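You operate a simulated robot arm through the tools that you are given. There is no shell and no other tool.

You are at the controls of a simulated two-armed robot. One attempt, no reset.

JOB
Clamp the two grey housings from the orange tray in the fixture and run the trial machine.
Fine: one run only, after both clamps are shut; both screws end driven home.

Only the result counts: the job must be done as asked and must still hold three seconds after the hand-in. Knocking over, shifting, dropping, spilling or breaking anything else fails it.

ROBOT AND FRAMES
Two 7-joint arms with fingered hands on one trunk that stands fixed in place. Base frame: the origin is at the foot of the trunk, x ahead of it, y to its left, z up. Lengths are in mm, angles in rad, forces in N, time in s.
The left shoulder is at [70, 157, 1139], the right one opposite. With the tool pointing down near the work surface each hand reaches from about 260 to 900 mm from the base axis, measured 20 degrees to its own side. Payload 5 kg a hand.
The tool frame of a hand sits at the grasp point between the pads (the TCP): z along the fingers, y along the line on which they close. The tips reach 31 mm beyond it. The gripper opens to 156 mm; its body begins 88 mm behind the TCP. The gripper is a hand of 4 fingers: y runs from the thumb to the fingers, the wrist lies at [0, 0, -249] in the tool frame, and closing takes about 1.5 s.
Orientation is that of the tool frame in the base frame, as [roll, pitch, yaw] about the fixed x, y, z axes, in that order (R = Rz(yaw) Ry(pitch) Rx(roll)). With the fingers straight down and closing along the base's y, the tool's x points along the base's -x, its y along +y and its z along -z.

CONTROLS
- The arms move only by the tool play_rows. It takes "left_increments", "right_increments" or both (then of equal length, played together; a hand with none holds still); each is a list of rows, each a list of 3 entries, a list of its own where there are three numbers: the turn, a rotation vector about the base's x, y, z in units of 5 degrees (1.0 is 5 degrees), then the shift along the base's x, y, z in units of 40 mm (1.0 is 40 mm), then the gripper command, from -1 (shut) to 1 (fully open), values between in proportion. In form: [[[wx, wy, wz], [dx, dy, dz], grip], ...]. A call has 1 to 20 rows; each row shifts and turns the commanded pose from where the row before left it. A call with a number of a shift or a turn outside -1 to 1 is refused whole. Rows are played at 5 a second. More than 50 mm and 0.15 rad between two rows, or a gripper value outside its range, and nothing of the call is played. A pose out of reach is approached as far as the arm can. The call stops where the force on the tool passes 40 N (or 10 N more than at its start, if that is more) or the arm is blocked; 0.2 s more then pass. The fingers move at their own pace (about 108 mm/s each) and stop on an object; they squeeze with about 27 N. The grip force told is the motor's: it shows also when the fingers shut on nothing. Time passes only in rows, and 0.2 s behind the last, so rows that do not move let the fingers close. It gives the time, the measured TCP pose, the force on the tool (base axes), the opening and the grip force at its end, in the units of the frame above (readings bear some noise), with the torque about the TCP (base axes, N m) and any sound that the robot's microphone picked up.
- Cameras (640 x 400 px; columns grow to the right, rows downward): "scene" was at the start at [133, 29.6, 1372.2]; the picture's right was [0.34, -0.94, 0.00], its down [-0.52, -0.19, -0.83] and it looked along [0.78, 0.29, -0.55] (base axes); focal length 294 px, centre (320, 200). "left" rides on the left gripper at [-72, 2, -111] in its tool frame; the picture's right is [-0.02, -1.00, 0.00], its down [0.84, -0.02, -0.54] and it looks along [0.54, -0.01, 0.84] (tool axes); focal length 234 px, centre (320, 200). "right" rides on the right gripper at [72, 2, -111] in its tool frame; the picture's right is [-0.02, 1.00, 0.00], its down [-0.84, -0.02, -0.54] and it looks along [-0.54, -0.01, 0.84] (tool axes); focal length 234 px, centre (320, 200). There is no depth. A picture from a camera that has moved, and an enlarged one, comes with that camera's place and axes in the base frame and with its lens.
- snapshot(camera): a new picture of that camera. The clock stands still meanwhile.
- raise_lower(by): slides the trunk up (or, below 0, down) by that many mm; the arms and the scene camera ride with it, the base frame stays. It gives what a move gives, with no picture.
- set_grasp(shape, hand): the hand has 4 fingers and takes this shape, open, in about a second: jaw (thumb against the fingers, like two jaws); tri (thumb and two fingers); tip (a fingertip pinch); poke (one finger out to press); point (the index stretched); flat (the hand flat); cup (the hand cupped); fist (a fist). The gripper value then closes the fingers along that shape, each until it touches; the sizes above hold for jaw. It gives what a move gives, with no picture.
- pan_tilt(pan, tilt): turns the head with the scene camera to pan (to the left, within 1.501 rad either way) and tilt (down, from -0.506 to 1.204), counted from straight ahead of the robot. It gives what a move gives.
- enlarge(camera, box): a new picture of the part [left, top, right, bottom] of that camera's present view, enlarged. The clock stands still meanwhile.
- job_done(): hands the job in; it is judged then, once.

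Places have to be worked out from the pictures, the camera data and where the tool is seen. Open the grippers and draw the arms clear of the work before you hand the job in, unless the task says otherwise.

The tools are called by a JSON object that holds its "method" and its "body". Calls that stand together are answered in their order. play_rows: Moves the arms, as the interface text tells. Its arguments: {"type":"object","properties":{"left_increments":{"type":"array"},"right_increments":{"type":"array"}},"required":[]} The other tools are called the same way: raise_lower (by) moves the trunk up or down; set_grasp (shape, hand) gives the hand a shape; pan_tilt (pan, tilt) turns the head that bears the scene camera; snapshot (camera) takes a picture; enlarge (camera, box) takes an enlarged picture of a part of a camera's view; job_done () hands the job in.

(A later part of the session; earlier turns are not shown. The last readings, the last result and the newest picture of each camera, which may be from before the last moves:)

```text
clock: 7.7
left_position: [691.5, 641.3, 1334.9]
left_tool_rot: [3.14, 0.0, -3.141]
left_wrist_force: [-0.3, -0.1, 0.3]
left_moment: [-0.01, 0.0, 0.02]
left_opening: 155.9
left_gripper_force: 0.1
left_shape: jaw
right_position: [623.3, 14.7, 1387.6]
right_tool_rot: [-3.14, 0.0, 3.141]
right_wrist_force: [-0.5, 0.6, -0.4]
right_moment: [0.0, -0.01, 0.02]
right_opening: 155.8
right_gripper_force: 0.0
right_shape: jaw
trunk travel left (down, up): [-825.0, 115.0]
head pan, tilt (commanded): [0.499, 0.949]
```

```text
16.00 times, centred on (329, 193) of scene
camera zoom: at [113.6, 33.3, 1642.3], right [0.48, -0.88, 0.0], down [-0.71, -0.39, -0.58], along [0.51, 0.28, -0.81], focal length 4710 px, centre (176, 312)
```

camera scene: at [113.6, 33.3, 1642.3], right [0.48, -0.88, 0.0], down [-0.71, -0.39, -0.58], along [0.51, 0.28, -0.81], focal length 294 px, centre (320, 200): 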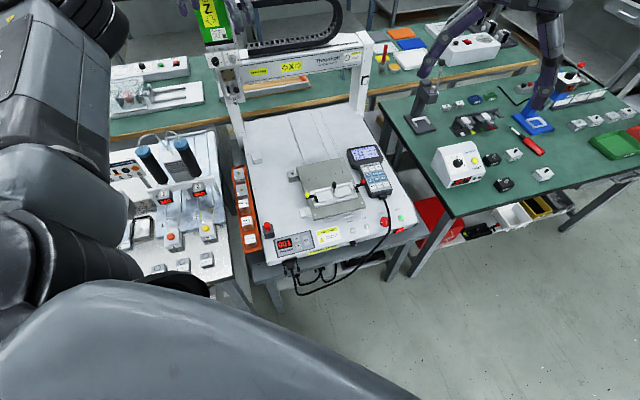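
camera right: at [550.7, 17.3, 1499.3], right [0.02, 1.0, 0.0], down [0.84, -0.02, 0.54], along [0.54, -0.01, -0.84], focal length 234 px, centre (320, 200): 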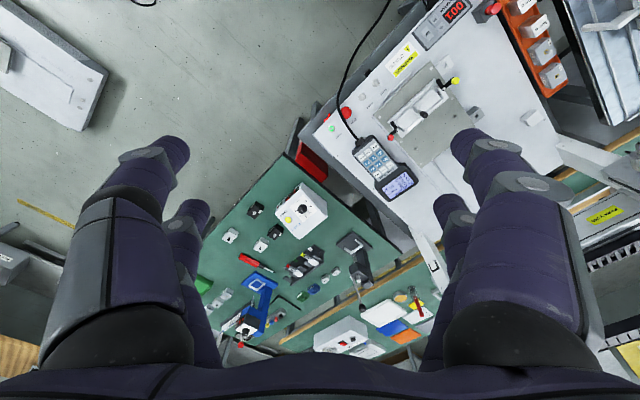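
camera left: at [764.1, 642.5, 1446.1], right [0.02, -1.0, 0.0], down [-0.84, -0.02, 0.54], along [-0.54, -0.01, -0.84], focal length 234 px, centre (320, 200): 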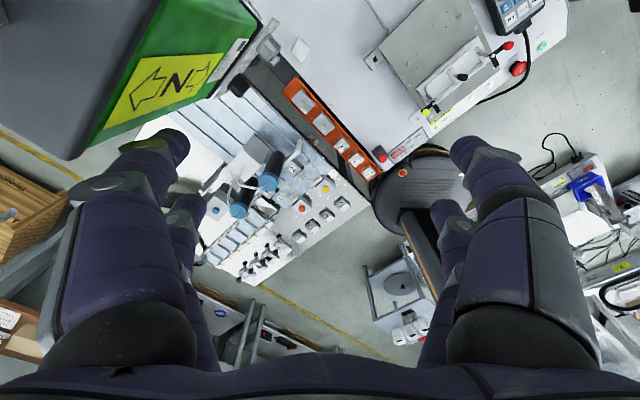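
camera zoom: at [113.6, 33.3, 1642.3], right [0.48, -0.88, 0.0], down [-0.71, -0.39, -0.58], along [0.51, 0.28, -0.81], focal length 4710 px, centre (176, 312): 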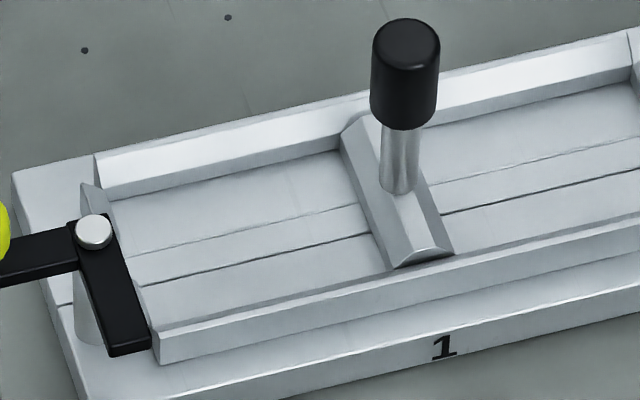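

By triangulation the lever posts are at about [649.5, 346.4] and [757, 239], cap height 808, so the machine is yawed exactly 45 degrees. The housings measure about 40 by 56 mm, so I zoom further to measure the nests and housing shape.

{"method": "enlarge", "body": {"camera": "scene", "box": [318, 184, 334, 200]}}

{"method": "enlarge", "body": {"camera": "scene", "box": [330, 184, 346, 200]}}

{"method": "enlarge", "body": {"camera": "scene", "box": [350, 180, 366, 196]}}

{"method": "enlarge", "body": {"camera": "scene", "box": [228, 165, 248, 185]}}

{"method": "enlarge", "body": {"camera": "scene", "box": [232, 180, 252, 200]}}

```text
16.00 times, centred on (326, 192) of scene
camera zoom: at [113.6, 33.3, 1642.3], right [0.48, -0.88, 0.0], down [-0.71, -0.39, -0.58], along [0.51, 0.28, -0.81], focal length 4710 px, centre (224, 328)
```

zoom: 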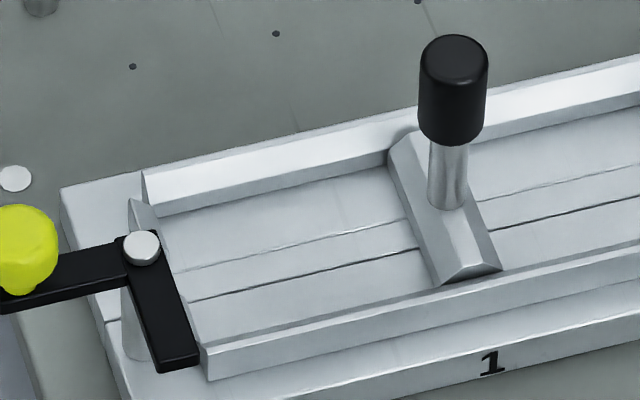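

```text
16.00 times, centred on (338, 192) of scene
camera zoom: at [113.6, 33.3, 1642.3], right [0.48, -0.88, 0.0], down [-0.71, -0.39, -0.58], along [0.51, 0.28, -0.81], focal length 4710 px, centre (32, 328)
```

zoom: 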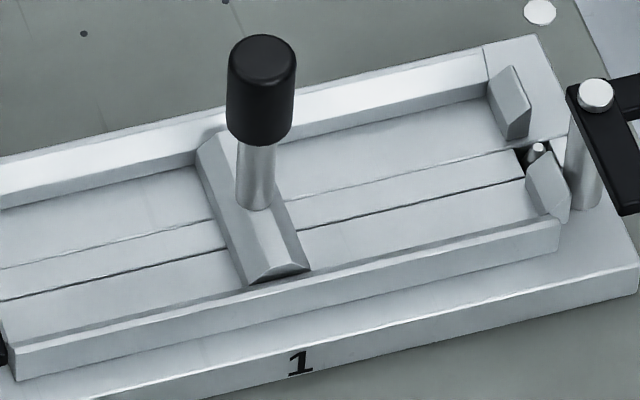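

```text
16.00 times, centred on (358, 188) of scene
camera zoom: at [113.6, 33.3, 1642.3], right [0.48, -0.88, 0.0], down [-0.71, -0.39, -0.58], along [0.51, 0.28, -0.81], focal length 4710 px, centre (-288, 392)
```

zoom: 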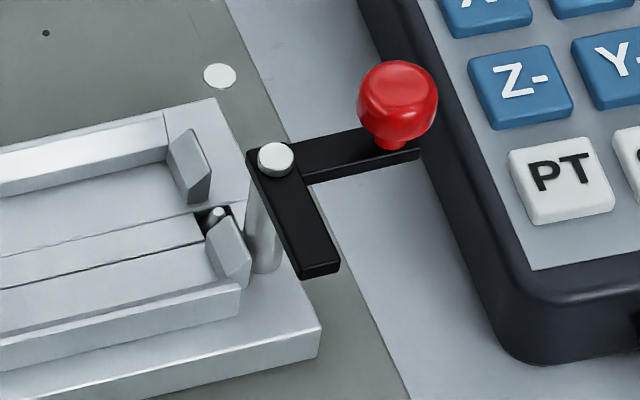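

```text
16.00 times, centred on (238, 175) of scene
camera zoom: at [113.6, 33.3, 1642.3], right [0.48, -0.88, 0.0], down [-0.71, -0.39, -0.58], along [0.51, 0.28, -0.81], focal length 4710 px, centre (1632, 600)
```

zoom: 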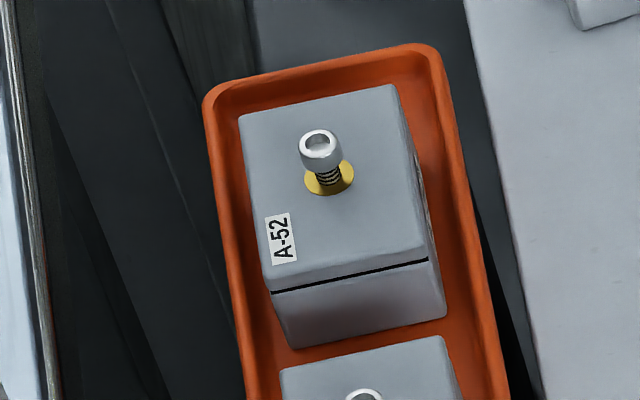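

```text
16.00 times, centred on (242, 190) of scene
camera zoom: at [113.6, 33.3, 1642.3], right [0.48, -0.88, 0.0], down [-0.71, -0.39, -0.58], along [0.51, 0.28, -0.81], focal length 4710 px, centre (1568, 360)
```

zoom: 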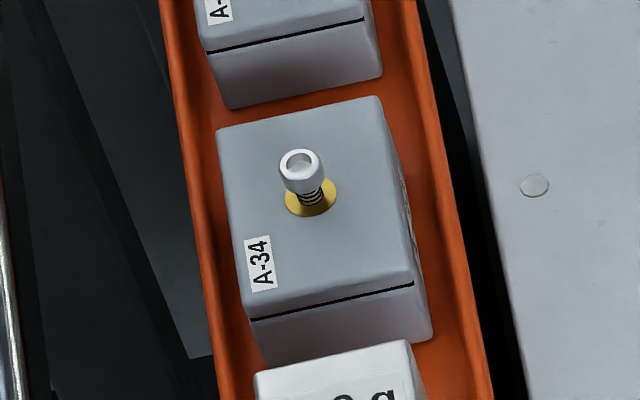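

Let me check the housings from the left wrist camera at high zoom to see whether the screw is centred and what the hidden sides look like.

{"method": "enlarge", "body": {"camera": "left", "box": [285, 80, 310, 105]}}

{"method": "enlarge", "body": {"camera": "left", "box": [310, 105, 340, 135]}}

{"method": "enlarge", "body": {"camera": "right", "box": [510, 10, 580, 90]}}

```text
16.00 times, centred on (298, 92) of left
camera zoom: at [764.1, 642.5, 1446.1], right [0.02, -1.0, 0.0], down [-0.84, -0.02, 0.54], along [-0.54, -0.01, -0.84], focal length 3747 px, centre (680, 1920)
```

zoom: 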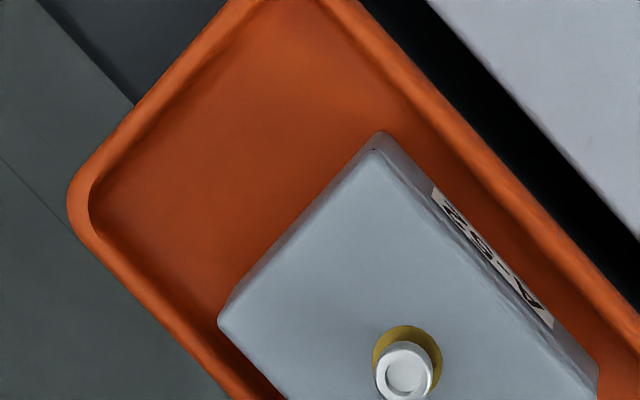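

```text
13.33 times, centred on (325, 120) of left
camera zoom: at [764.1, 642.5, 1446.1], right [0.02, -1.0, 0.0], down [-0.84, -0.02, 0.54], along [-0.54, -0.01, -0.84], focal length 3122 px, centre (253, 1267)
```

zoom: 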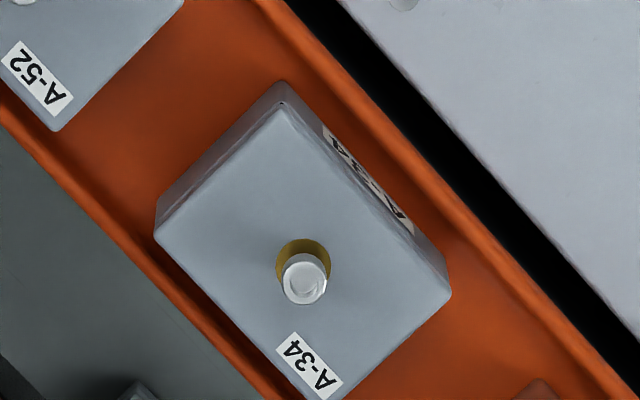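

```text
5.00 times, centred on (545, 50) of right
camera zoom: at [550.7, 17.3, 1499.3], right [0.02, 1.0, 0.0], down [0.84, -0.02, 0.54], along [0.54, -0.01, -0.84], focal length 1171 px, centre (-805, 950)
```

zoom: 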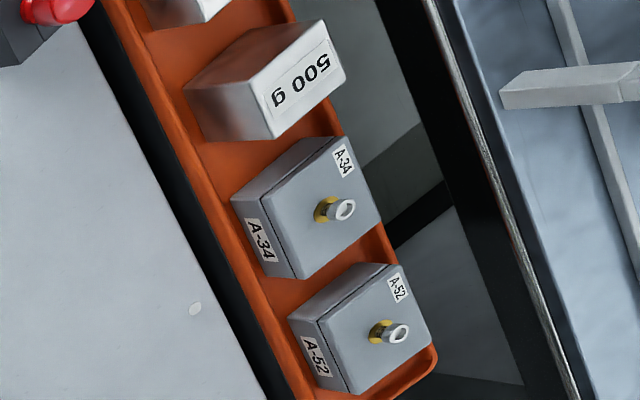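

The housings are about 39 × 60 × 24 mm (A-34 centred near machine coords giving base [575, 628], A-52 near [635, 688], tops z≈743); the nests need them turned 90°, centred at about [688, 329] and [739, 277], floor z≈768. I lower the trunk back and bring the left hand into view to study its finger shapes.

{"method": "raise_lower", "body": {"by": -300}}

{"method": "set_grasp", "body": {"hand": "left", "shape": "tip"}}

{"method": "pan_tilt", "body": {"pan": 0.75, "tilt": 0.5}}

{"method": "snapshot", "body": {"camera": "scene"}}

{"method": "snapshot", "body": {"camera": "left"}}

```text
clock: 10.7
left_position: [690.8, 641.8, 1035.3]
left_tool_rot: [-3.14, 0.0, 3.142]
left_wrist_force: [0.4, 0.0, -0.3]
left_moment: [0.0, -0.03, -0.01]
left_opening: 156.0
left_gripper_force: 0.0
left_shape: jaw
right_position: [622.3, 14.5, 1087.1]
right_tool_rot: [3.141, 0.0, -3.141]
right_wrist_force: [-0.6, 0.5, 0.1]
right_moment: [-0.02, 0.01, 0.02]
right_opening: 155.9
right_gripper_force: 0.1
right_shape: jaw
trunk travel left (down, up): [-525.0, 415.0]
head pan, tilt (commanded): [0.499, 0.949]
```

```text
clock: 11.6
left_position: [691.4, 641.7, 1034.2]
left_tool_rot: [3.141, 0.0, -3.141]
left_wrist_force: [1.7, -0.6, -0.2]
left_moment: [0.01, -0.01, 0.04]
left_opening: 155.8
left_gripper_force: 0.0
left_shape: tip
right_position: [621.6, 14.9, 1087.1]
right_tool_rot: [3.141, -0.001, -3.141]
right_wrist_force: [-0.5, 0.4, 0.2]
right_moment: [-0.01, -0.02, 0.01]
right_opening: 156.0
right_gripper_force: 0.0
right_shape: jaw
trunk travel left (down, up): [-525.0, 415.0]
head pan, tilt (commanded): [0.499, 0.949]
```

```text
clock: 12.5
left_position: [690.7, 643.2, 1033.9]
left_tool_rot: [3.14, 0.0, 3.14]
left_wrist_force: [0.9, 0.4, 0.5]
left_moment: [-0.02, 0.02, 0.01]
left_opening: 155.9
left_gripper_force: 0.1
left_shape: tip
right_position: [622.2, 15.9, 1086.3]
right_tool_rot: [-3.141, -0.001, -3.14]
right_wrist_force: [-0.3, -0.7, 0.0]
right_moment: [-0.01, -0.04, 0.0]
right_opening: 155.9
right_gripper_force: 0.0
right_shape: jaw
trunk travel left (down, up): [-525.0, 415.0]
head pan, tilt (commanded): [0.75, 0.499]
```

```text
taken
camera scene: at [116.0, 61.2, 1379.7], right [0.68, -0.73, 0.0], down [-0.35, -0.33, -0.88], along [0.64, 0.6, -0.48], focal length 294 px, centre (320, 200)
```

scene: 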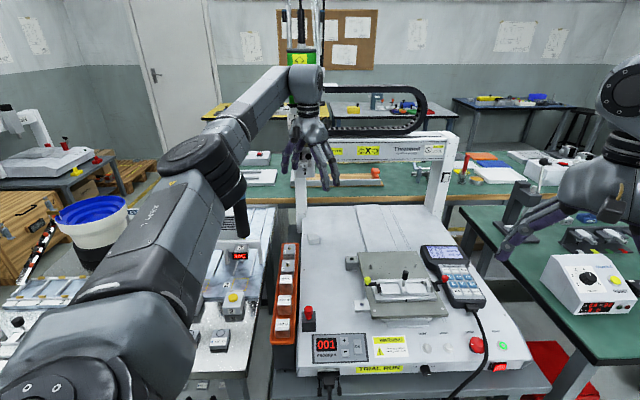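

```text
taken
camera left: at [763.9, 643.1, 1145.9], right [0.02, -1.0, 0.0], down [-0.84, -0.02, 0.54], along [-0.54, -0.01, -0.84], focal length 234 px, centre (320, 200)
```

left: 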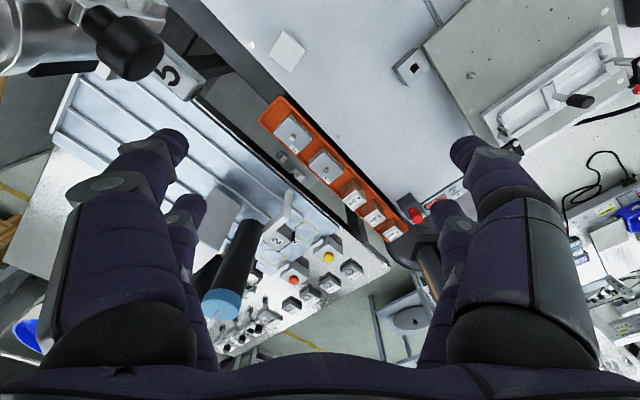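

The "tip" shape looks like jaw while open. I draw the left hand back away from the machine head and close it partly in free air to see how the fingers come together.

{"method": "play_rows", "body": {"left_increments": [[[0, 0, 0], [-0.7, -0.7, 0], 1], [[0, 0, 0], [-0.7, -0.7, 0], 1], [[0, 0, 0], [-0.7, -0.7, 0], 1], [[0, 0, 0], [-0.7, -0.7, 0], 0], [[0, 0, 0], [0, 0, 0], -0.5], [[0, 0, 0], [0, 0, 0], -0.5], [[0, 0, 0], [0, 0, 0], -0.5], [[0, 0, 0], [0, 0, 0], -0.5], [[0, 0, 0], [0, 0, 0], -0.5], [[0, 0, 0], [0, 0, 0], -0.5]]}}

{"method": "snapshot", "body": {"camera": "left"}}

{"method": "pan_tilt", "body": {"pan": 0.72, "tilt": 0.45}}

{"method": "snapshot", "body": {"camera": "scene"}}

```text
clock: 14.7
left_position: [577.4, 530.8, 1033.0]
left_tool_rot: [-3.141, -0.001, -3.14]
left_wrist_force: [0.1, 0.3, -0.5]
left_moment: [-0.03, -0.02, -0.03]
left_opening: 39.5
left_gripper_force: 0.0
left_shape: tip
right_position: [623.1, 15.2, 1088.2]
right_tool_rot: [-3.14, -0.001, -3.141]
right_wrist_force: [-0.5, -1.0, -0.3]
right_moment: [-0.03, 0.0, 0.0]
right_opening: 155.9
right_gripper_force: 0.1
right_shape: jaw
trunk travel left (down, up): [-525.0, 415.0]
head pan, tilt (commanded): [0.75, 0.499]
```

```text
taken
camera left: at [649.4, 531.2, 1145.0], right [0.02, -1.0, 0.0], down [-0.84, -0.02, 0.54], along [-0.54, -0.01, -0.84], focal length 234 px, centre (320, 200)
```

left: 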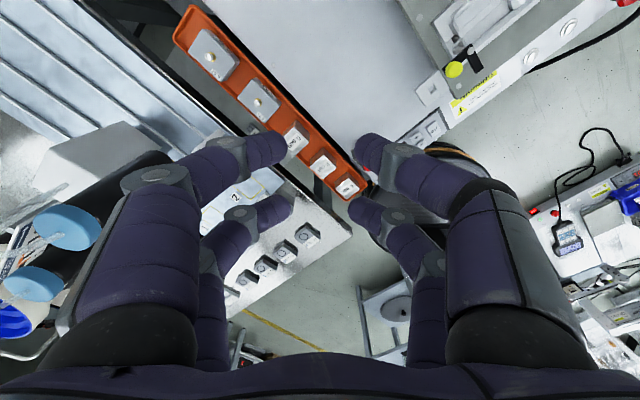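

```text
clock: 15.3
left_position: [576.8, 529.4, 1033.4]
left_tool_rot: [3.141, 0.0, -3.14]
left_wrist_force: [0.0, 0.8, 0.7]
left_moment: [0.01, -0.02, 0.01]
left_opening: 39.3
left_gripper_force: 0.0
left_shape: tip
right_position: [623.1, 15.8, 1088.6]
right_tool_rot: [3.141, 0.0, 3.141]
right_wrist_force: [0.3, -0.6, 0.5]
right_moment: [0.0, -0.01, 0.05]
right_opening: 155.8
right_gripper_force: 0.2
right_shape: jaw
trunk travel left (down, up): [-525.0, 415.0]
head pan, tilt (commanded): [0.721, 0.45]
```

```text
taken
camera scene: at [118.5, 59.9, 1384.2], right [0.66, -0.75, 0.0], down [-0.33, -0.29, -0.9], along [0.68, 0.59, -0.44], focal length 294 px, centre (320, 200)
```

scene: 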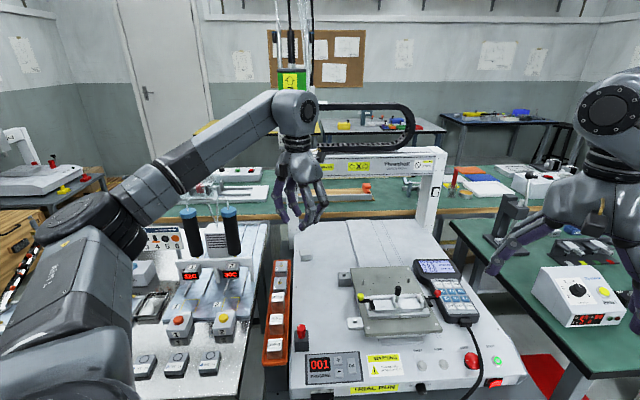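

I zoom the scene camera on the partly closed left hand to see the fingers' arrangement.

{"method": "enlarge", "body": {"camera": "scene", "box": [260, 130, 350, 240]}}

{"method": "enlarge", "body": {"camera": "left", "box": [180, 90, 480, 300]}}

```text
3.64 times, centred on (305, 185) of scene
camera zoom: at [118.5, 59.9, 1384.2], right [0.66, -0.75, 0.0], down [-0.33, -0.29, -0.9], along [0.68, 0.59, -0.44], focal length 1070 px, centre (374, 254)
```

zoom: 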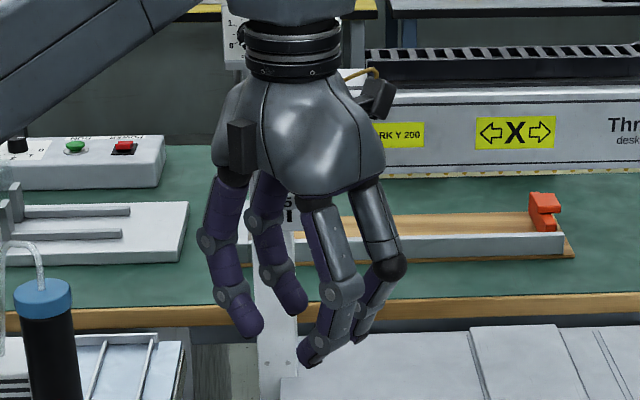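

```text
1.90 times, centred on (330, 195) of left
camera zoom: at [649.3, 531.2, 1145.0], right [0.02, -1.0, 0.0], down [-0.84, -0.02, 0.54], along [-0.54, -0.01, -0.84], focal length 446 px, centre (301, 210)
```

zoom: 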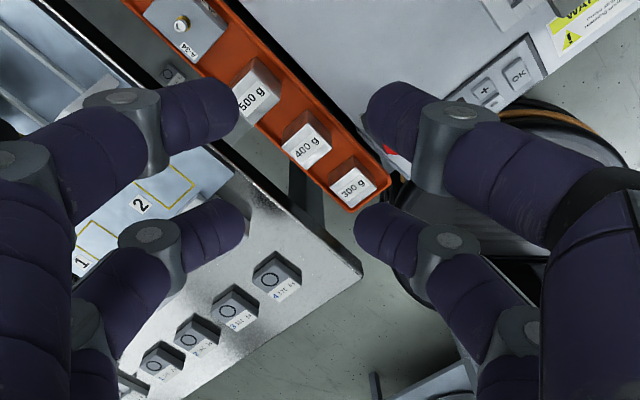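

The hand has two digits on each side. I compare with "jaw" at the same opening.

{"method": "set_grasp", "body": {"hand": "left", "shape": "jaw"}}

{"method": "play_rows", "body": {"left_increments": [[[0, 0, 0], [0, 0, 0], -0.5], [[0, 0, 0], [0, 0, 0], -0.5], [[0, 0, 0], [0, 0, 0], -0.5], [[0, 0, 0], [0, 0, 0], -0.5], [[0, 0, 0], [0, 0, 0], -0.5], [[0, 0, 0], [0, 0, 0], -0.5]]}}

{"method": "enlarge", "body": {"camera": "scene", "box": [260, 130, 350, 240]}}

{"method": "enlarge", "body": {"camera": "left", "box": [180, 90, 480, 300]}}

{"method": "snapshot", "body": {"camera": "right"}}

```text
clock: 16.2
left_position: [575.9, 530.1, 1033.9]
left_tool_rot: [3.14, 0.0, 3.141]
left_wrist_force: [-0.1, -0.5, 0.3]
left_moment: [0.02, 0.01, 0.01]
left_opening: 156.0
left_gripper_force: 0.0
left_shape: jaw
right_position: [622.8, 15.0, 1087.2]
right_tool_rot: [-3.14, 0.0, -3.141]
right_wrist_force: [-0.6, -0.5, 0.6]
right_moment: [0.0, 0.02, -0.02]
right_opening: 156.1
right_gripper_force: 0.2
right_shape: jaw
trunk travel left (down, up): [-525.0, 415.0]
head pan, tilt (commanded): [0.721, 0.45]
```

```text
clock: 17.6
left_position: [576.5, 530.0, 1032.8]
left_tool_rot: [-3.142, 0.001, 3.141]
left_wrist_force: [-0.7, 0.8, 0.8]
left_moment: [-0.05, 0.0, 0.0]
left_opening: 39.3
left_gripper_force: 0.0
left_shape: jaw
right_position: [623.6, 14.8, 1087.6]
right_tool_rot: [3.141, 0.0, 3.141]
right_wrist_force: [-0.3, -0.1, 0.7]
right_moment: [0.02, 0.0, 0.0]
right_opening: 155.6
right_gripper_force: 0.0
right_shape: jaw
trunk travel left (down, up): [-525.0, 415.0]
head pan, tilt (commanded): [0.721, 0.45]
```

```text
3.64 times, centred on (305, 185) of scene
camera zoom: at [118.5, 59.9, 1384.3], right [0.66, -0.75, 0.0], down [-0.33, -0.29, -0.9], along [0.68, 0.59, -0.44], focal length 1070 px, centre (374, 254)
```

zoom: 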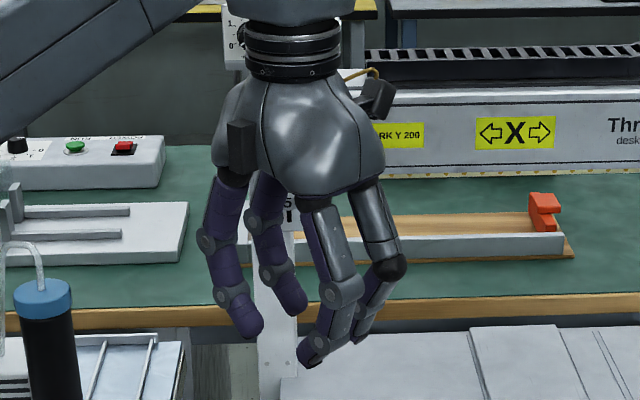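

```text
1.90 times, centred on (330, 195) of left
camera zoom: at [649.3, 531.2, 1145.0], right [0.02, -1.0, 0.0], down [-0.84, -0.02, 0.54], along [-0.54, -0.01, -0.84], focal length 446 px, centre (301, 210)
```

zoom: 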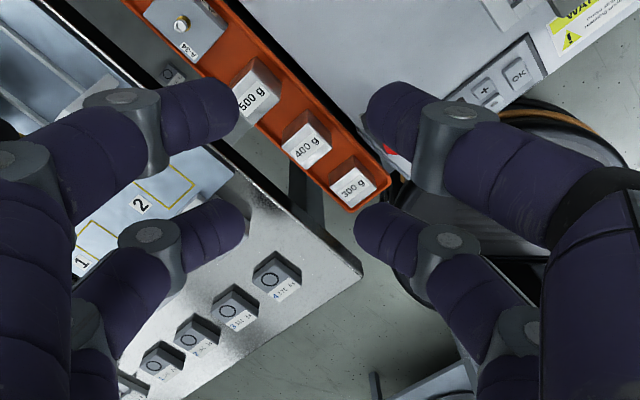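

```text
taken
camera right: at [550.4, 17.9, 1199.3], right [0.02, 1.0, 0.0], down [0.84, -0.02, 0.54], along [0.54, -0.01, -0.84], focal length 234 px, centre (320, 200)
```

right: 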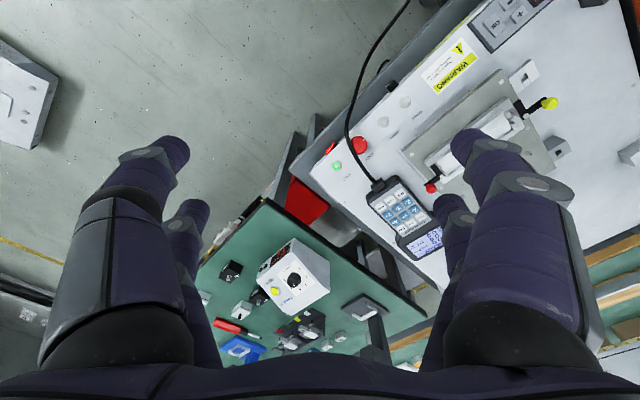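

Jaw and tip are alike here. Before picking I need the tray rim height relative to the housing tops accurately, so I take high-zoom pictures of the tray from this head pose at two trunk heights.

{"method": "pan_tilt", "body": {"pan": 0.8, "tilt": 0.7}}

{"method": "snapshot", "body": {"camera": "scene"}}

```text
clock: 18.4
left_position: [576.6, 530.3, 1033.1]
left_tool_rot: [-3.142, 0.001, 3.141]
left_wrist_force: [-1.1, -0.4, 1.1]
left_moment: [-0.01, 0.01, -0.01]
left_opening: 39.3
left_gripper_force: 0.0
left_shape: jaw
right_position: [623.7, 15.4, 1086.8]
right_tool_rot: [-3.141, 0.001, 3.141]
right_wrist_force: [-1.2, 0.3, 0.4]
right_moment: [0.01, 0.02, -0.05]
right_opening: 156.0
right_gripper_force: 0.0
right_shape: jaw
trunk travel left (down, up): [-525.0, 415.0]
head pan, tilt (commanded): [0.799, 0.7]
```

```text
taken
camera scene: at [108.7, 60.1, 1362.1], right [0.72, -0.7, 0.0], down [-0.45, -0.46, -0.77], along [0.53, 0.55, -0.64], focal length 294 px, centre (320, 200)
```

scene: 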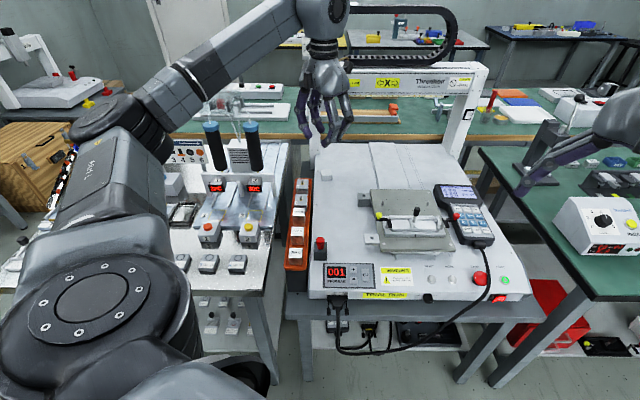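

{"method": "enlarge", "body": {"camera": "scene", "box": [290, 172, 318, 200]}}

{"method": "enlarge", "body": {"camera": "scene", "box": [285, 195, 320, 230]}}

{"method": "enlarge", "body": {"camera": "scene", "box": [370, 195, 430, 235]}}

```text
14.29 times, centred on (304, 186) of scene
camera zoom: at [108.7, 60.1, 1362.1], right [0.72, -0.7, 0.0], down [-0.45, -0.46, -0.77], along [0.53, 0.55, -0.64], focal length 4205 px, centre (549, 400)
```

zoom: 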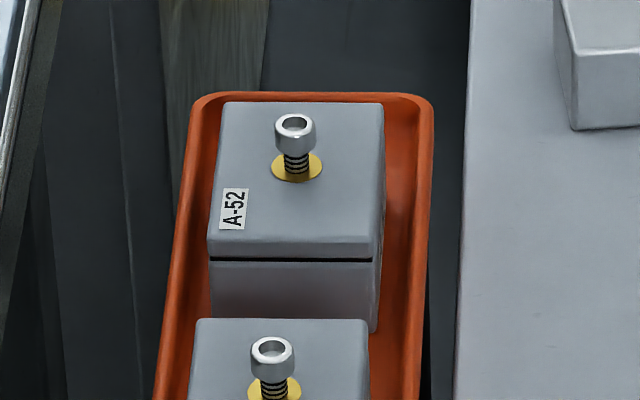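

```text
11.43 times, centred on (302, 212) of scene
camera zoom: at [108.7, 60.1, 1362.1], right [0.72, -0.7, 0.0], down [-0.45, -0.46, -0.77], along [0.53, 0.55, -0.64], focal length 3364 px, centre (520, 57)
```

zoom: 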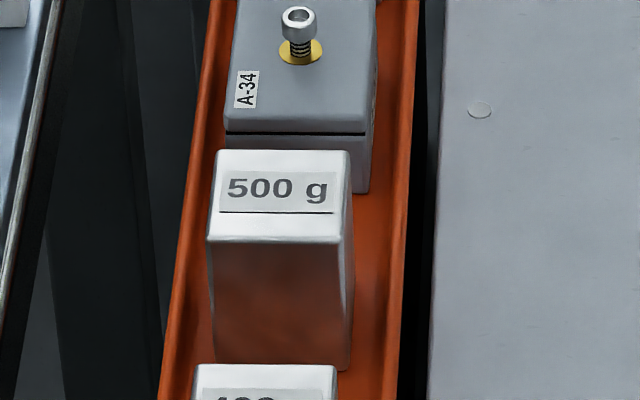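

```text
10.00 times, centred on (400, 215) of scene
camera zoom: at [108.7, 60.1, 1362.1], right [0.72, -0.7, 0.0], down [-0.45, -0.46, -0.77], along [0.53, 0.55, -0.64], focal length 2944 px, centre (-480, 50)
```

zoom: 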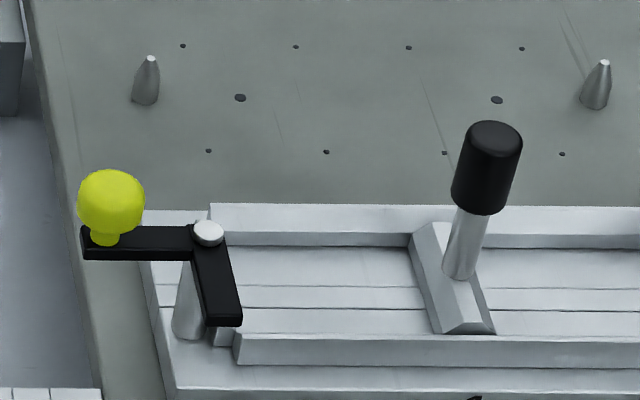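

From this aligned view I get: housing tops z≈745, bottoms ≈718, tray rim ≈732, so only ~13 mm of housing stands above the rim. I turn the left hand to the pick yaw (+45°) and look at the fingertip profile at high zoom.

{"method": "play_rows", "body": {"left_increments": [[[0, 0, 1], [0, 0, 0], -0.4], [[0, 0, 1], [0, 0, 0], -0.4], [[0, 0, 1], [0, 0, 0], -0.4], [[0, 0, 1], [0, 0, 0], -0.4], [[0, 0, 1], [0, 0, 0], -0.4], [[0, 0, 1], [0, 0, 0], -0.4], [[0, 0, 1], [0, 0, 0], -0.4], [[0, 0, 1], [0, 0, 0], -0.4], [[0, 0, 1], [0, 0, 0], -0.4]]}}

{"method": "snapshot", "body": {"camera": "scene"}}

{"method": "enlarge", "body": {"camera": "scene", "box": [280, 60, 370, 160]}}

{"method": "snapshot", "body": {"camera": "left"}}

```text
clock: 20.4
left_position: [579.5, 531.4, 1034.9]
left_tool_rot: [-3.141, -0.001, -2.354]
left_wrist_force: [0.1, -0.3, -0.5]
left_moment: [-0.02, -0.02, -0.02]
left_opening: 46.5
left_gripper_force: 0.0
left_shape: jaw
right_position: [622.6, 14.7, 1086.8]
right_tool_rot: [3.141, 0.0, -3.141]
right_wrist_force: [0.2, -1.0, 0.2]
right_moment: [0.01, 0.03, 0.01]
right_opening: 156.0
right_gripper_force: 0.1
right_shape: jaw
trunk travel left (down, up): [-525.0, 415.0]
head pan, tilt (commanded): [0.799, 0.7]
```

```text
taken
camera scene: at [108.8, 60.1, 1362.1], right [0.72, -0.7, 0.0], down [-0.45, -0.46, -0.76], along [0.53, 0.55, -0.64], focal length 294 px, centre (320, 200)
```

scene: 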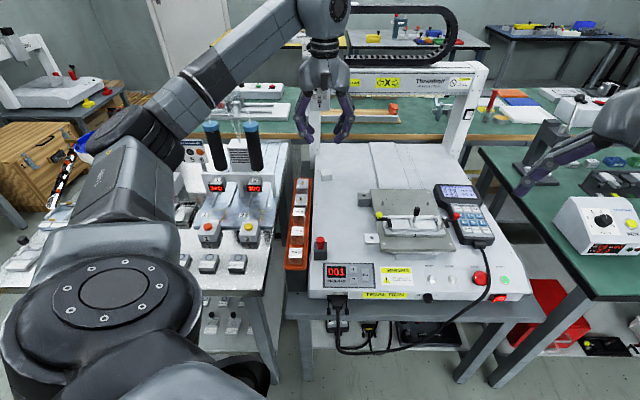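

```text
4.00 times, centred on (325, 110) of scene
camera zoom: at [108.8, 60.1, 1362.1], right [0.72, -0.7, 0.0], down [-0.45, -0.46, -0.76], along [0.53, 0.55, -0.64], focal length 1178 px, centre (300, 560)
```

zoom: 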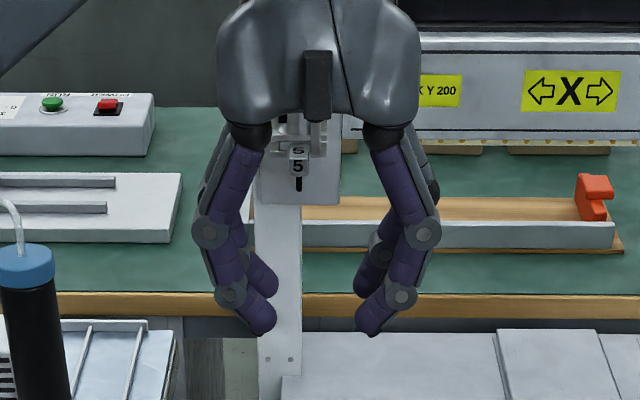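

```text
taken
camera left: at [629.5, 582.0, 1146.0], right [0.72, -0.69, 0.0], down [-0.58, -0.61, 0.55], along [-0.38, -0.4, -0.84], focal length 234 px, centre (320, 200)
```

left: 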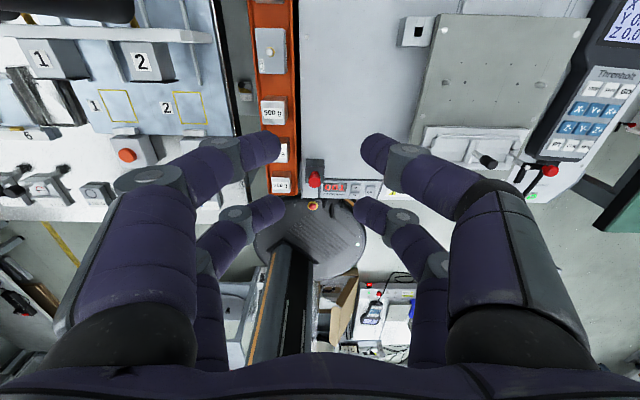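

The profile shows distal links leaning inward about 43° with ~16 mm thick tips. I compare tip heights at openings 60 mm and 39 mm to know how the tips travel when closing.

{"method": "play_rows", "body": {"left_increments": [[[0, 0, 0], [0, 0, 0], -0.23], [[0, 0, 0], [0, 0, 0], -0.23], [[0, 0, 0], [0, 0, 0], -0.23]]}}

{"method": "enlarge", "body": {"camera": "scene", "box": [295, 110, 355, 150]}}

{"method": "play_rows", "body": {"left_increments": [[[0, 0, 0], [0, 0, 0], -0.5], [[0, 0, 0], [0, 0, 0], -0.5], [[0, 0, 0], [0, 0, 0], -0.5]]}}

{"method": "enlarge", "body": {"camera": "scene", "box": [295, 110, 355, 150]}}

```text
clock: 21.2
left_position: [578.6, 529.3, 1035.6]
left_tool_rot: [3.141, 0.0, -2.356]
left_wrist_force: [0.3, -0.2, 0.3]
left_moment: [-0.03, 0.03, -0.02]
left_opening: 59.6
left_gripper_force: 0.0
left_shape: jaw
right_position: [623.1, 14.9, 1087.2]
right_tool_rot: [-3.141, 0.001, 3.142]
right_wrist_force: [0.2, 0.4, -1.0]
right_moment: [0.02, -0.01, 0.0]
right_opening: 155.8
right_gripper_force: 0.0
right_shape: jaw
trunk travel left (down, up): [-525.0, 415.0]
head pan, tilt (commanded): [0.799, 0.7]
```

```text
10.00 times, centred on (325, 130) of scene
camera zoom: at [108.7, 60.1, 1362.1], right [0.72, -0.7, 0.0], down [-0.45, -0.46, -0.76], along [0.53, 0.55, -0.64], focal length 2944 px, centre (270, 900)
```

zoom: 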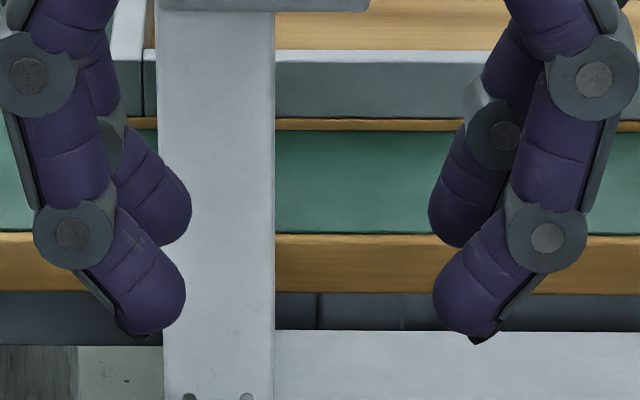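

```text
clock: 22.0
left_position: [579.6, 530.7, 1034.6]
left_tool_rot: [-3.141, 0.001, -2.357]
left_wrist_force: [0.0, -1.3, -0.4]
left_moment: [0.01, 0.0, 0.01]
left_opening: 39.3
left_gripper_force: 0.0
left_shape: jaw
right_position: [622.1, 15.7, 1087.5]
right_tool_rot: [3.141, 0.0, 3.141]
right_wrist_force: [0.1, 0.6, 0.9]
right_moment: [0.01, 0.0, 0.01]
right_opening: 155.9
right_gripper_force: 0.1
right_shape: jaw
trunk travel left (down, up): [-525.0, 415.0]
head pan, tilt (commanded): [0.799, 0.7]
```

```text
10.00 times, centred on (325, 130) of scene
camera zoom: at [108.7, 60.1, 1362.1], right [0.72, -0.7, 0.0], down [-0.45, -0.46, -0.76], along [0.53, 0.55, -0.64], focal length 2944 px, centre (270, 900)
```

zoom: 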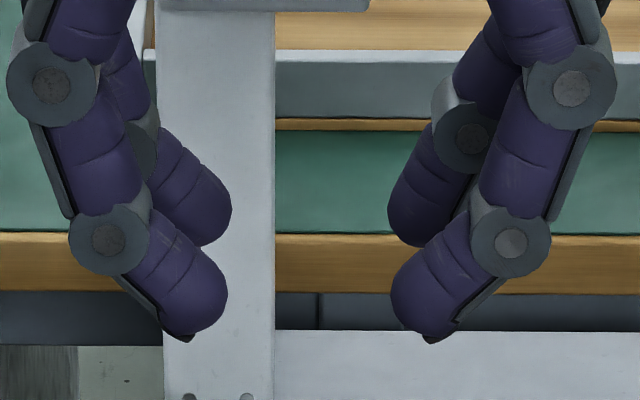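

In jaw, the contact point sits ~14 mm above the lowest tip point, which is too high for the tray rim. I try the other hand shapes in free air to find one with straighter fingertips.

{"method": "set_grasp", "body": {"hand": "left", "shape": "flat"}}

{"method": "enlarge", "body": {"camera": "scene", "box": [265, 60, 385, 160]}}

{"method": "play_rows", "body": {"left_increments": [[[0, 0, 0], [0, 0, 0], -0.5], [[0, 0, 0], [0, 0, 0], -0.5], [[0, 0, 0], [0, 0, 0], -0.5], [[0, 0, 0], [0, 0, 0], -0.5], [[0, 0, 0], [0, 0, 0], -0.5], [[0, 0, 0], [0, 0, 0], -0.5]]}}

{"method": "enlarge", "body": {"camera": "scene", "box": [265, 60, 385, 160]}}

{"method": "set_grasp", "body": {"hand": "left", "shape": "tri"}}

{"method": "play_rows", "body": {"left_increments": [[[0, 0, 0], [0, 0, 0], -0.5], [[0, 0, 0], [0, 0, 0], -0.5], [[0, 0, 0], [0, 0, 0], -0.5], [[0, 0, 0], [0, 0, 0], -0.5], [[0, 0, 0], [0, 0, 0], -0.5], [[0, 0, 0], [0, 0, 0], -0.5]]}}

{"method": "enlarge", "body": {"camera": "scene", "box": [265, 60, 385, 160]}}

```text
clock: 22.9
left_position: [579.1, 531.9, 1035.1]
left_tool_rot: [-3.141, -0.001, -2.356]
left_wrist_force: [0.6, 0.1, 0.5]
left_moment: [-0.03, -0.02, 0.03]
left_opening: 0.0
left_gripper_force: 0.0
left_shape: flat
right_position: [622.9, 15.7, 1087.0]
right_tool_rot: [3.141, 0.001, 3.141]
right_wrist_force: [-0.1, -0.1, 0.8]
right_moment: [-0.03, -0.01, 0.01]
right_opening: 155.9
right_gripper_force: 0.1
right_shape: jaw
trunk travel left (down, up): [-525.0, 415.0]
head pan, tilt (commanded): [0.799, 0.7]
```

```text
4.00 times, centred on (325, 110) of scene
camera zoom: at [108.7, 60.1, 1362.1], right [0.72, -0.7, 0.0], down [-0.45, -0.46, -0.76], along [0.53, 0.55, -0.64], focal length 1178 px, centre (300, 560)
```

zoom: 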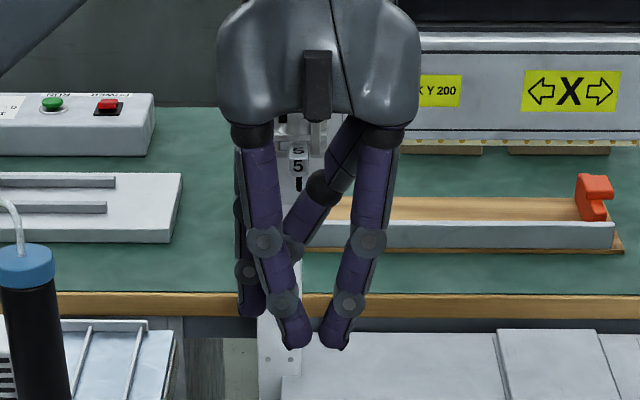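

```text
clock: 24.3
left_position: [579.4, 530.5, 1034.9]
left_tool_rot: [3.14, 0.0, -2.355]
left_wrist_force: [0.3, -0.1, -0.4]
left_moment: [-0.02, -0.01, 0.0]
left_opening: 0.0
left_gripper_force: 0.1
left_shape: flat
right_position: [622.3, 14.4, 1088.7]
right_tool_rot: [3.14, -0.002, -3.141]
right_wrist_force: [0.1, -0.2, -0.1]
right_moment: [0.01, 0.02, 0.01]
right_opening: 155.9
right_gripper_force: 0.0
right_shape: jaw
trunk travel left (down, up): [-525.0, 415.0]
head pan, tilt (commanded): [0.799, 0.7]
```

```text
4.00 times, centred on (325, 110) of scene
camera zoom: at [108.7, 60.1, 1362.1], right [0.72, -0.7, 0.0], down [-0.45, -0.46, -0.76], along [0.53, 0.55, -0.64], focal length 1178 px, centre (300, 560)
```

zoom: 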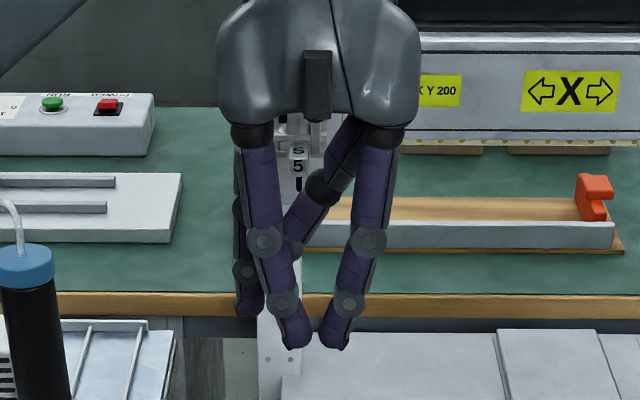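

```text
clock: 25.2
left_position: [580.5, 529.8, 1035.2]
left_tool_rot: [3.14, 0.0, -2.356]
left_wrist_force: [0.4, 0.6, 0.6]
left_moment: [0.0, 0.02, -0.02]
left_opening: 155.9
left_gripper_force: 0.1
left_shape: tri
right_position: [623.4, 15.4, 1087.7]
right_tool_rot: [3.141, 0.002, 3.139]
right_wrist_force: [-0.6, 0.0, 1.3]
right_moment: [-0.01, 0.03, 0.03]
right_opening: 155.8
right_gripper_force: 0.2
right_shape: jaw
trunk travel left (down, up): [-525.0, 415.0]
head pan, tilt (commanded): [0.799, 0.7]
```

```text
clock: 26.6
left_position: [579.8, 531.2, 1034.9]
left_tool_rot: [3.14, 0.0, -2.355]
left_wrist_force: [-0.1, 0.2, 0.0]
left_moment: [-0.03, -0.01, 0.01]
left_opening: 39.4
left_gripper_force: 0.1
left_shape: tri
right_position: [621.4, 15.9, 1088.0]
right_tool_rot: [3.141, 0.001, -3.141]
right_wrist_force: [-0.2, 0.3, 0.4]
right_moment: [0.02, -0.03, -0.05]
right_opening: 156.0
right_gripper_force: 0.0
right_shape: jaw
trunk travel left (down, up): [-525.0, 415.0]
head pan, tilt (commanded): [0.799, 0.7]
```

```text
4.00 times, centred on (325, 110) of scene
camera zoom: at [108.7, 60.1, 1362.1], right [0.72, -0.7, 0.0], down [-0.45, -0.46, -0.76], along [0.53, 0.55, -0.64], focal length 1178 px, centre (300, 560)
```

zoom: 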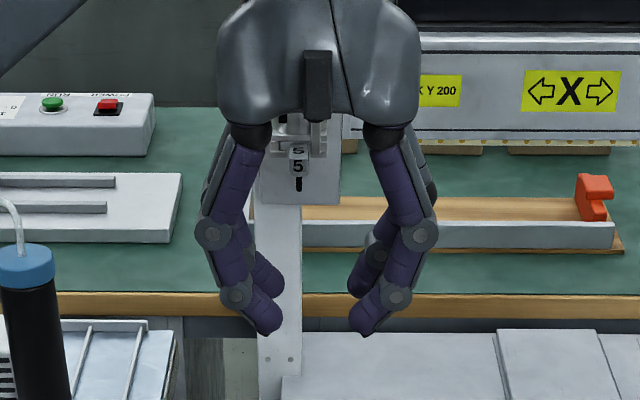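

All gripping shapes have the same tip form. I will hover over A-34 at the pick yaw with a narrow opening and inspect the clearances (rim, left bench parts) close up before deciding on the grip.

{"method": "set_grasp", "body": {"hand": "left", "shape": "jaw"}}

{"method": "play_rows", "body": {"left_increments": [[[0, 0, 0], [0, 0.6, 0], -0.1], [[0, 0, 0], [-0.1, 0.6, 0], -0.1], [[0, 0, 0], [0, 0.6, 0], -0.1], [[0, 0, 0], [0, 0.6, 0], -0.1], [[0, 0, 0], [0, 0, -0.8], -0.1], [[0, 0, 0], [0, 0, -0.8], -0.1], [[0, 0, 0], [0, 0, -0.8], -0.1], [[0, 0, 0], [0, 0, -0.8], -0.1]]}}

{"method": "snapshot", "body": {"camera": "left"}}

{"method": "snapshot", "body": {"camera": "scene"}}

```text
clock: 27.5
left_position: [579.8, 531.3, 1034.3]
left_tool_rot: [-3.141, -0.001, -2.356]
left_wrist_force: [-0.1, -0.3, 0.1]
left_moment: [-0.02, 0.02, 0.02]
left_opening: 155.8
left_gripper_force: 0.1
left_shape: jaw
right_position: [622.4, 15.4, 1088.0]
right_tool_rot: [-3.141, 0.0, 3.141]
right_wrist_force: [-0.5, -1.1, 0.5]
right_moment: [0.0, -0.01, 0.0]
right_opening: 155.9
right_gripper_force: 0.0
right_shape: jaw
trunk travel left (down, up): [-525.0, 415.0]
head pan, tilt (commanded): [0.799, 0.7]
```

```text
clock: 29.3
left_position: [577.9, 626.7, 906.4]
left_tool_rot: [-3.141, 0.0, -2.357]
left_wrist_force: [0.2, 1.2, -0.2]
left_moment: [-0.05, 0.01, 0.02]
left_opening: 70.8
left_gripper_force: 0.0
left_shape: jaw
right_position: [623.5, 16.0, 1086.8]
right_tool_rot: [-3.139, -0.002, 3.141]
right_wrist_force: [0.0, 0.1, 0.5]
right_moment: [0.01, 0.01, 0.0]
right_opening: 156.0
right_gripper_force: 0.1
right_shape: jaw
trunk travel left (down, up): [-525.0, 415.0]
head pan, tilt (commanded): [0.799, 0.7]
```

```text
taken
camera left: at [627.9, 678.2, 1017.4], right [0.72, -0.69, 0.0], down [-0.58, -0.61, 0.55], along [-0.38, -0.4, -0.84], focal length 234 px, centre (320, 200)
```

left: 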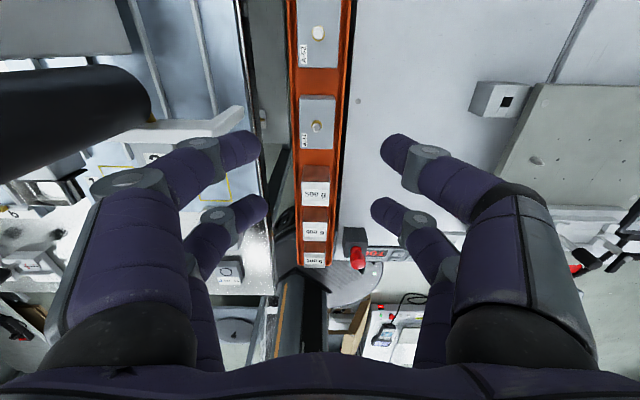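

```text
taken
camera scene: at [109.2, 60.7, 1362.0], right [0.72, -0.7, 0.0], down [-0.45, -0.46, -0.76], along [0.53, 0.55, -0.64], focal length 294 px, centre (320, 200)
```

scene: 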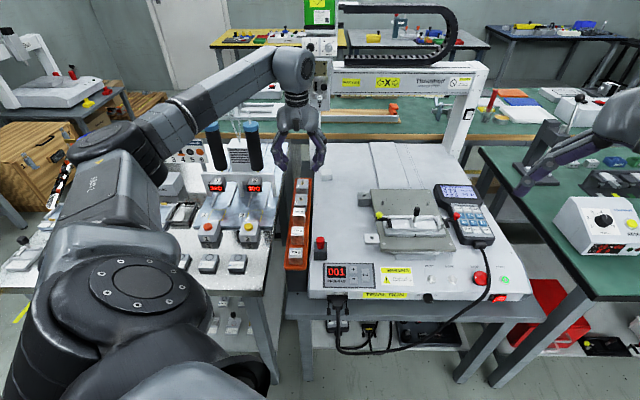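

I zoom the left camera on the housings and tray from here to measure rim and gaps.

{"method": "enlarge", "body": {"camera": "left", "box": [285, 60, 365, 180]}}

{"method": "enlarge", "body": {"camera": "left", "box": [290, 0, 350, 70]}}

{"method": "enlarge", "body": {"camera": "left", "box": [290, 140, 350, 200]}}

```text
3.33 times, centred on (325, 120) of left
camera zoom: at [627.9, 678.2, 1017.4], right [0.72, -0.69, 0.0], down [-0.58, -0.61, 0.55], along [-0.38, -0.4, -0.84], focal length 781 px, centre (303, 467)
```

zoom: 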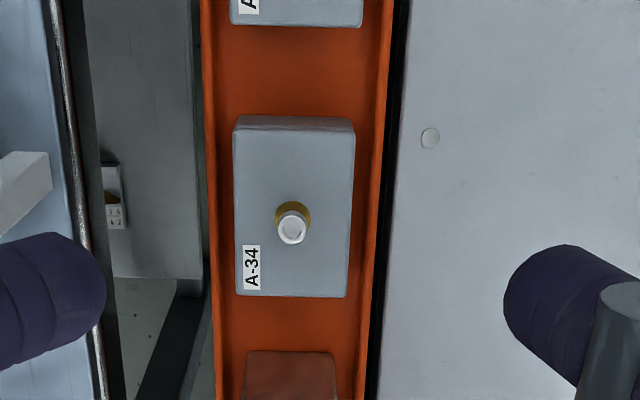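

```text
5.71 times, centred on (320, 35) of left
camera zoom: at [627.9, 678.2, 1017.4], right [0.72, -0.69, 0.0], down [-0.58, -0.61, 0.55], along [-0.38, -0.4, -0.84], focal length 1338 px, centre (320, 1143)
```

zoom: 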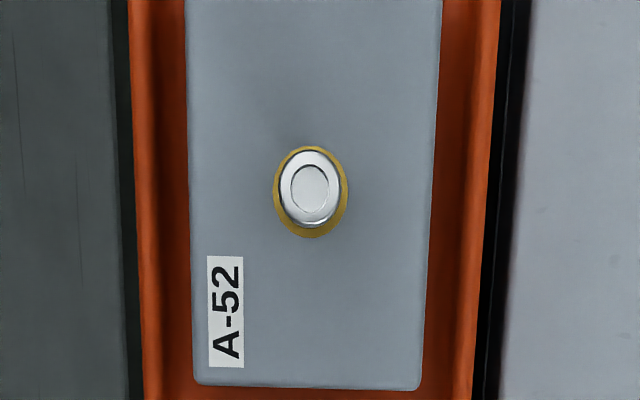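

```text
6.67 times, centred on (320, 170) of left
camera zoom: at [627.9, 678.2, 1017.4], right [0.72, -0.69, 0.0], down [-0.58, -0.61, 0.55], along [-0.38, -0.4, -0.84], focal length 1561 px, centre (320, 400)
```

zoom: 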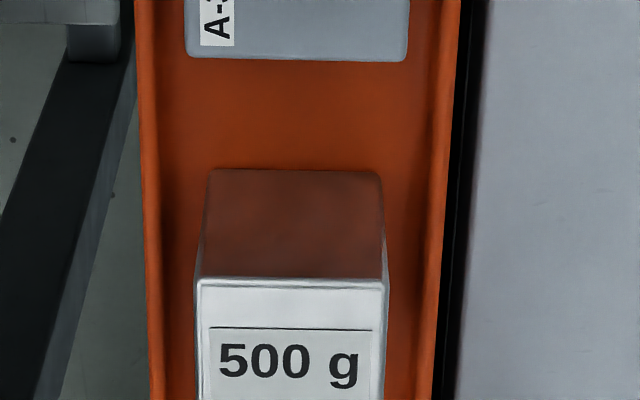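

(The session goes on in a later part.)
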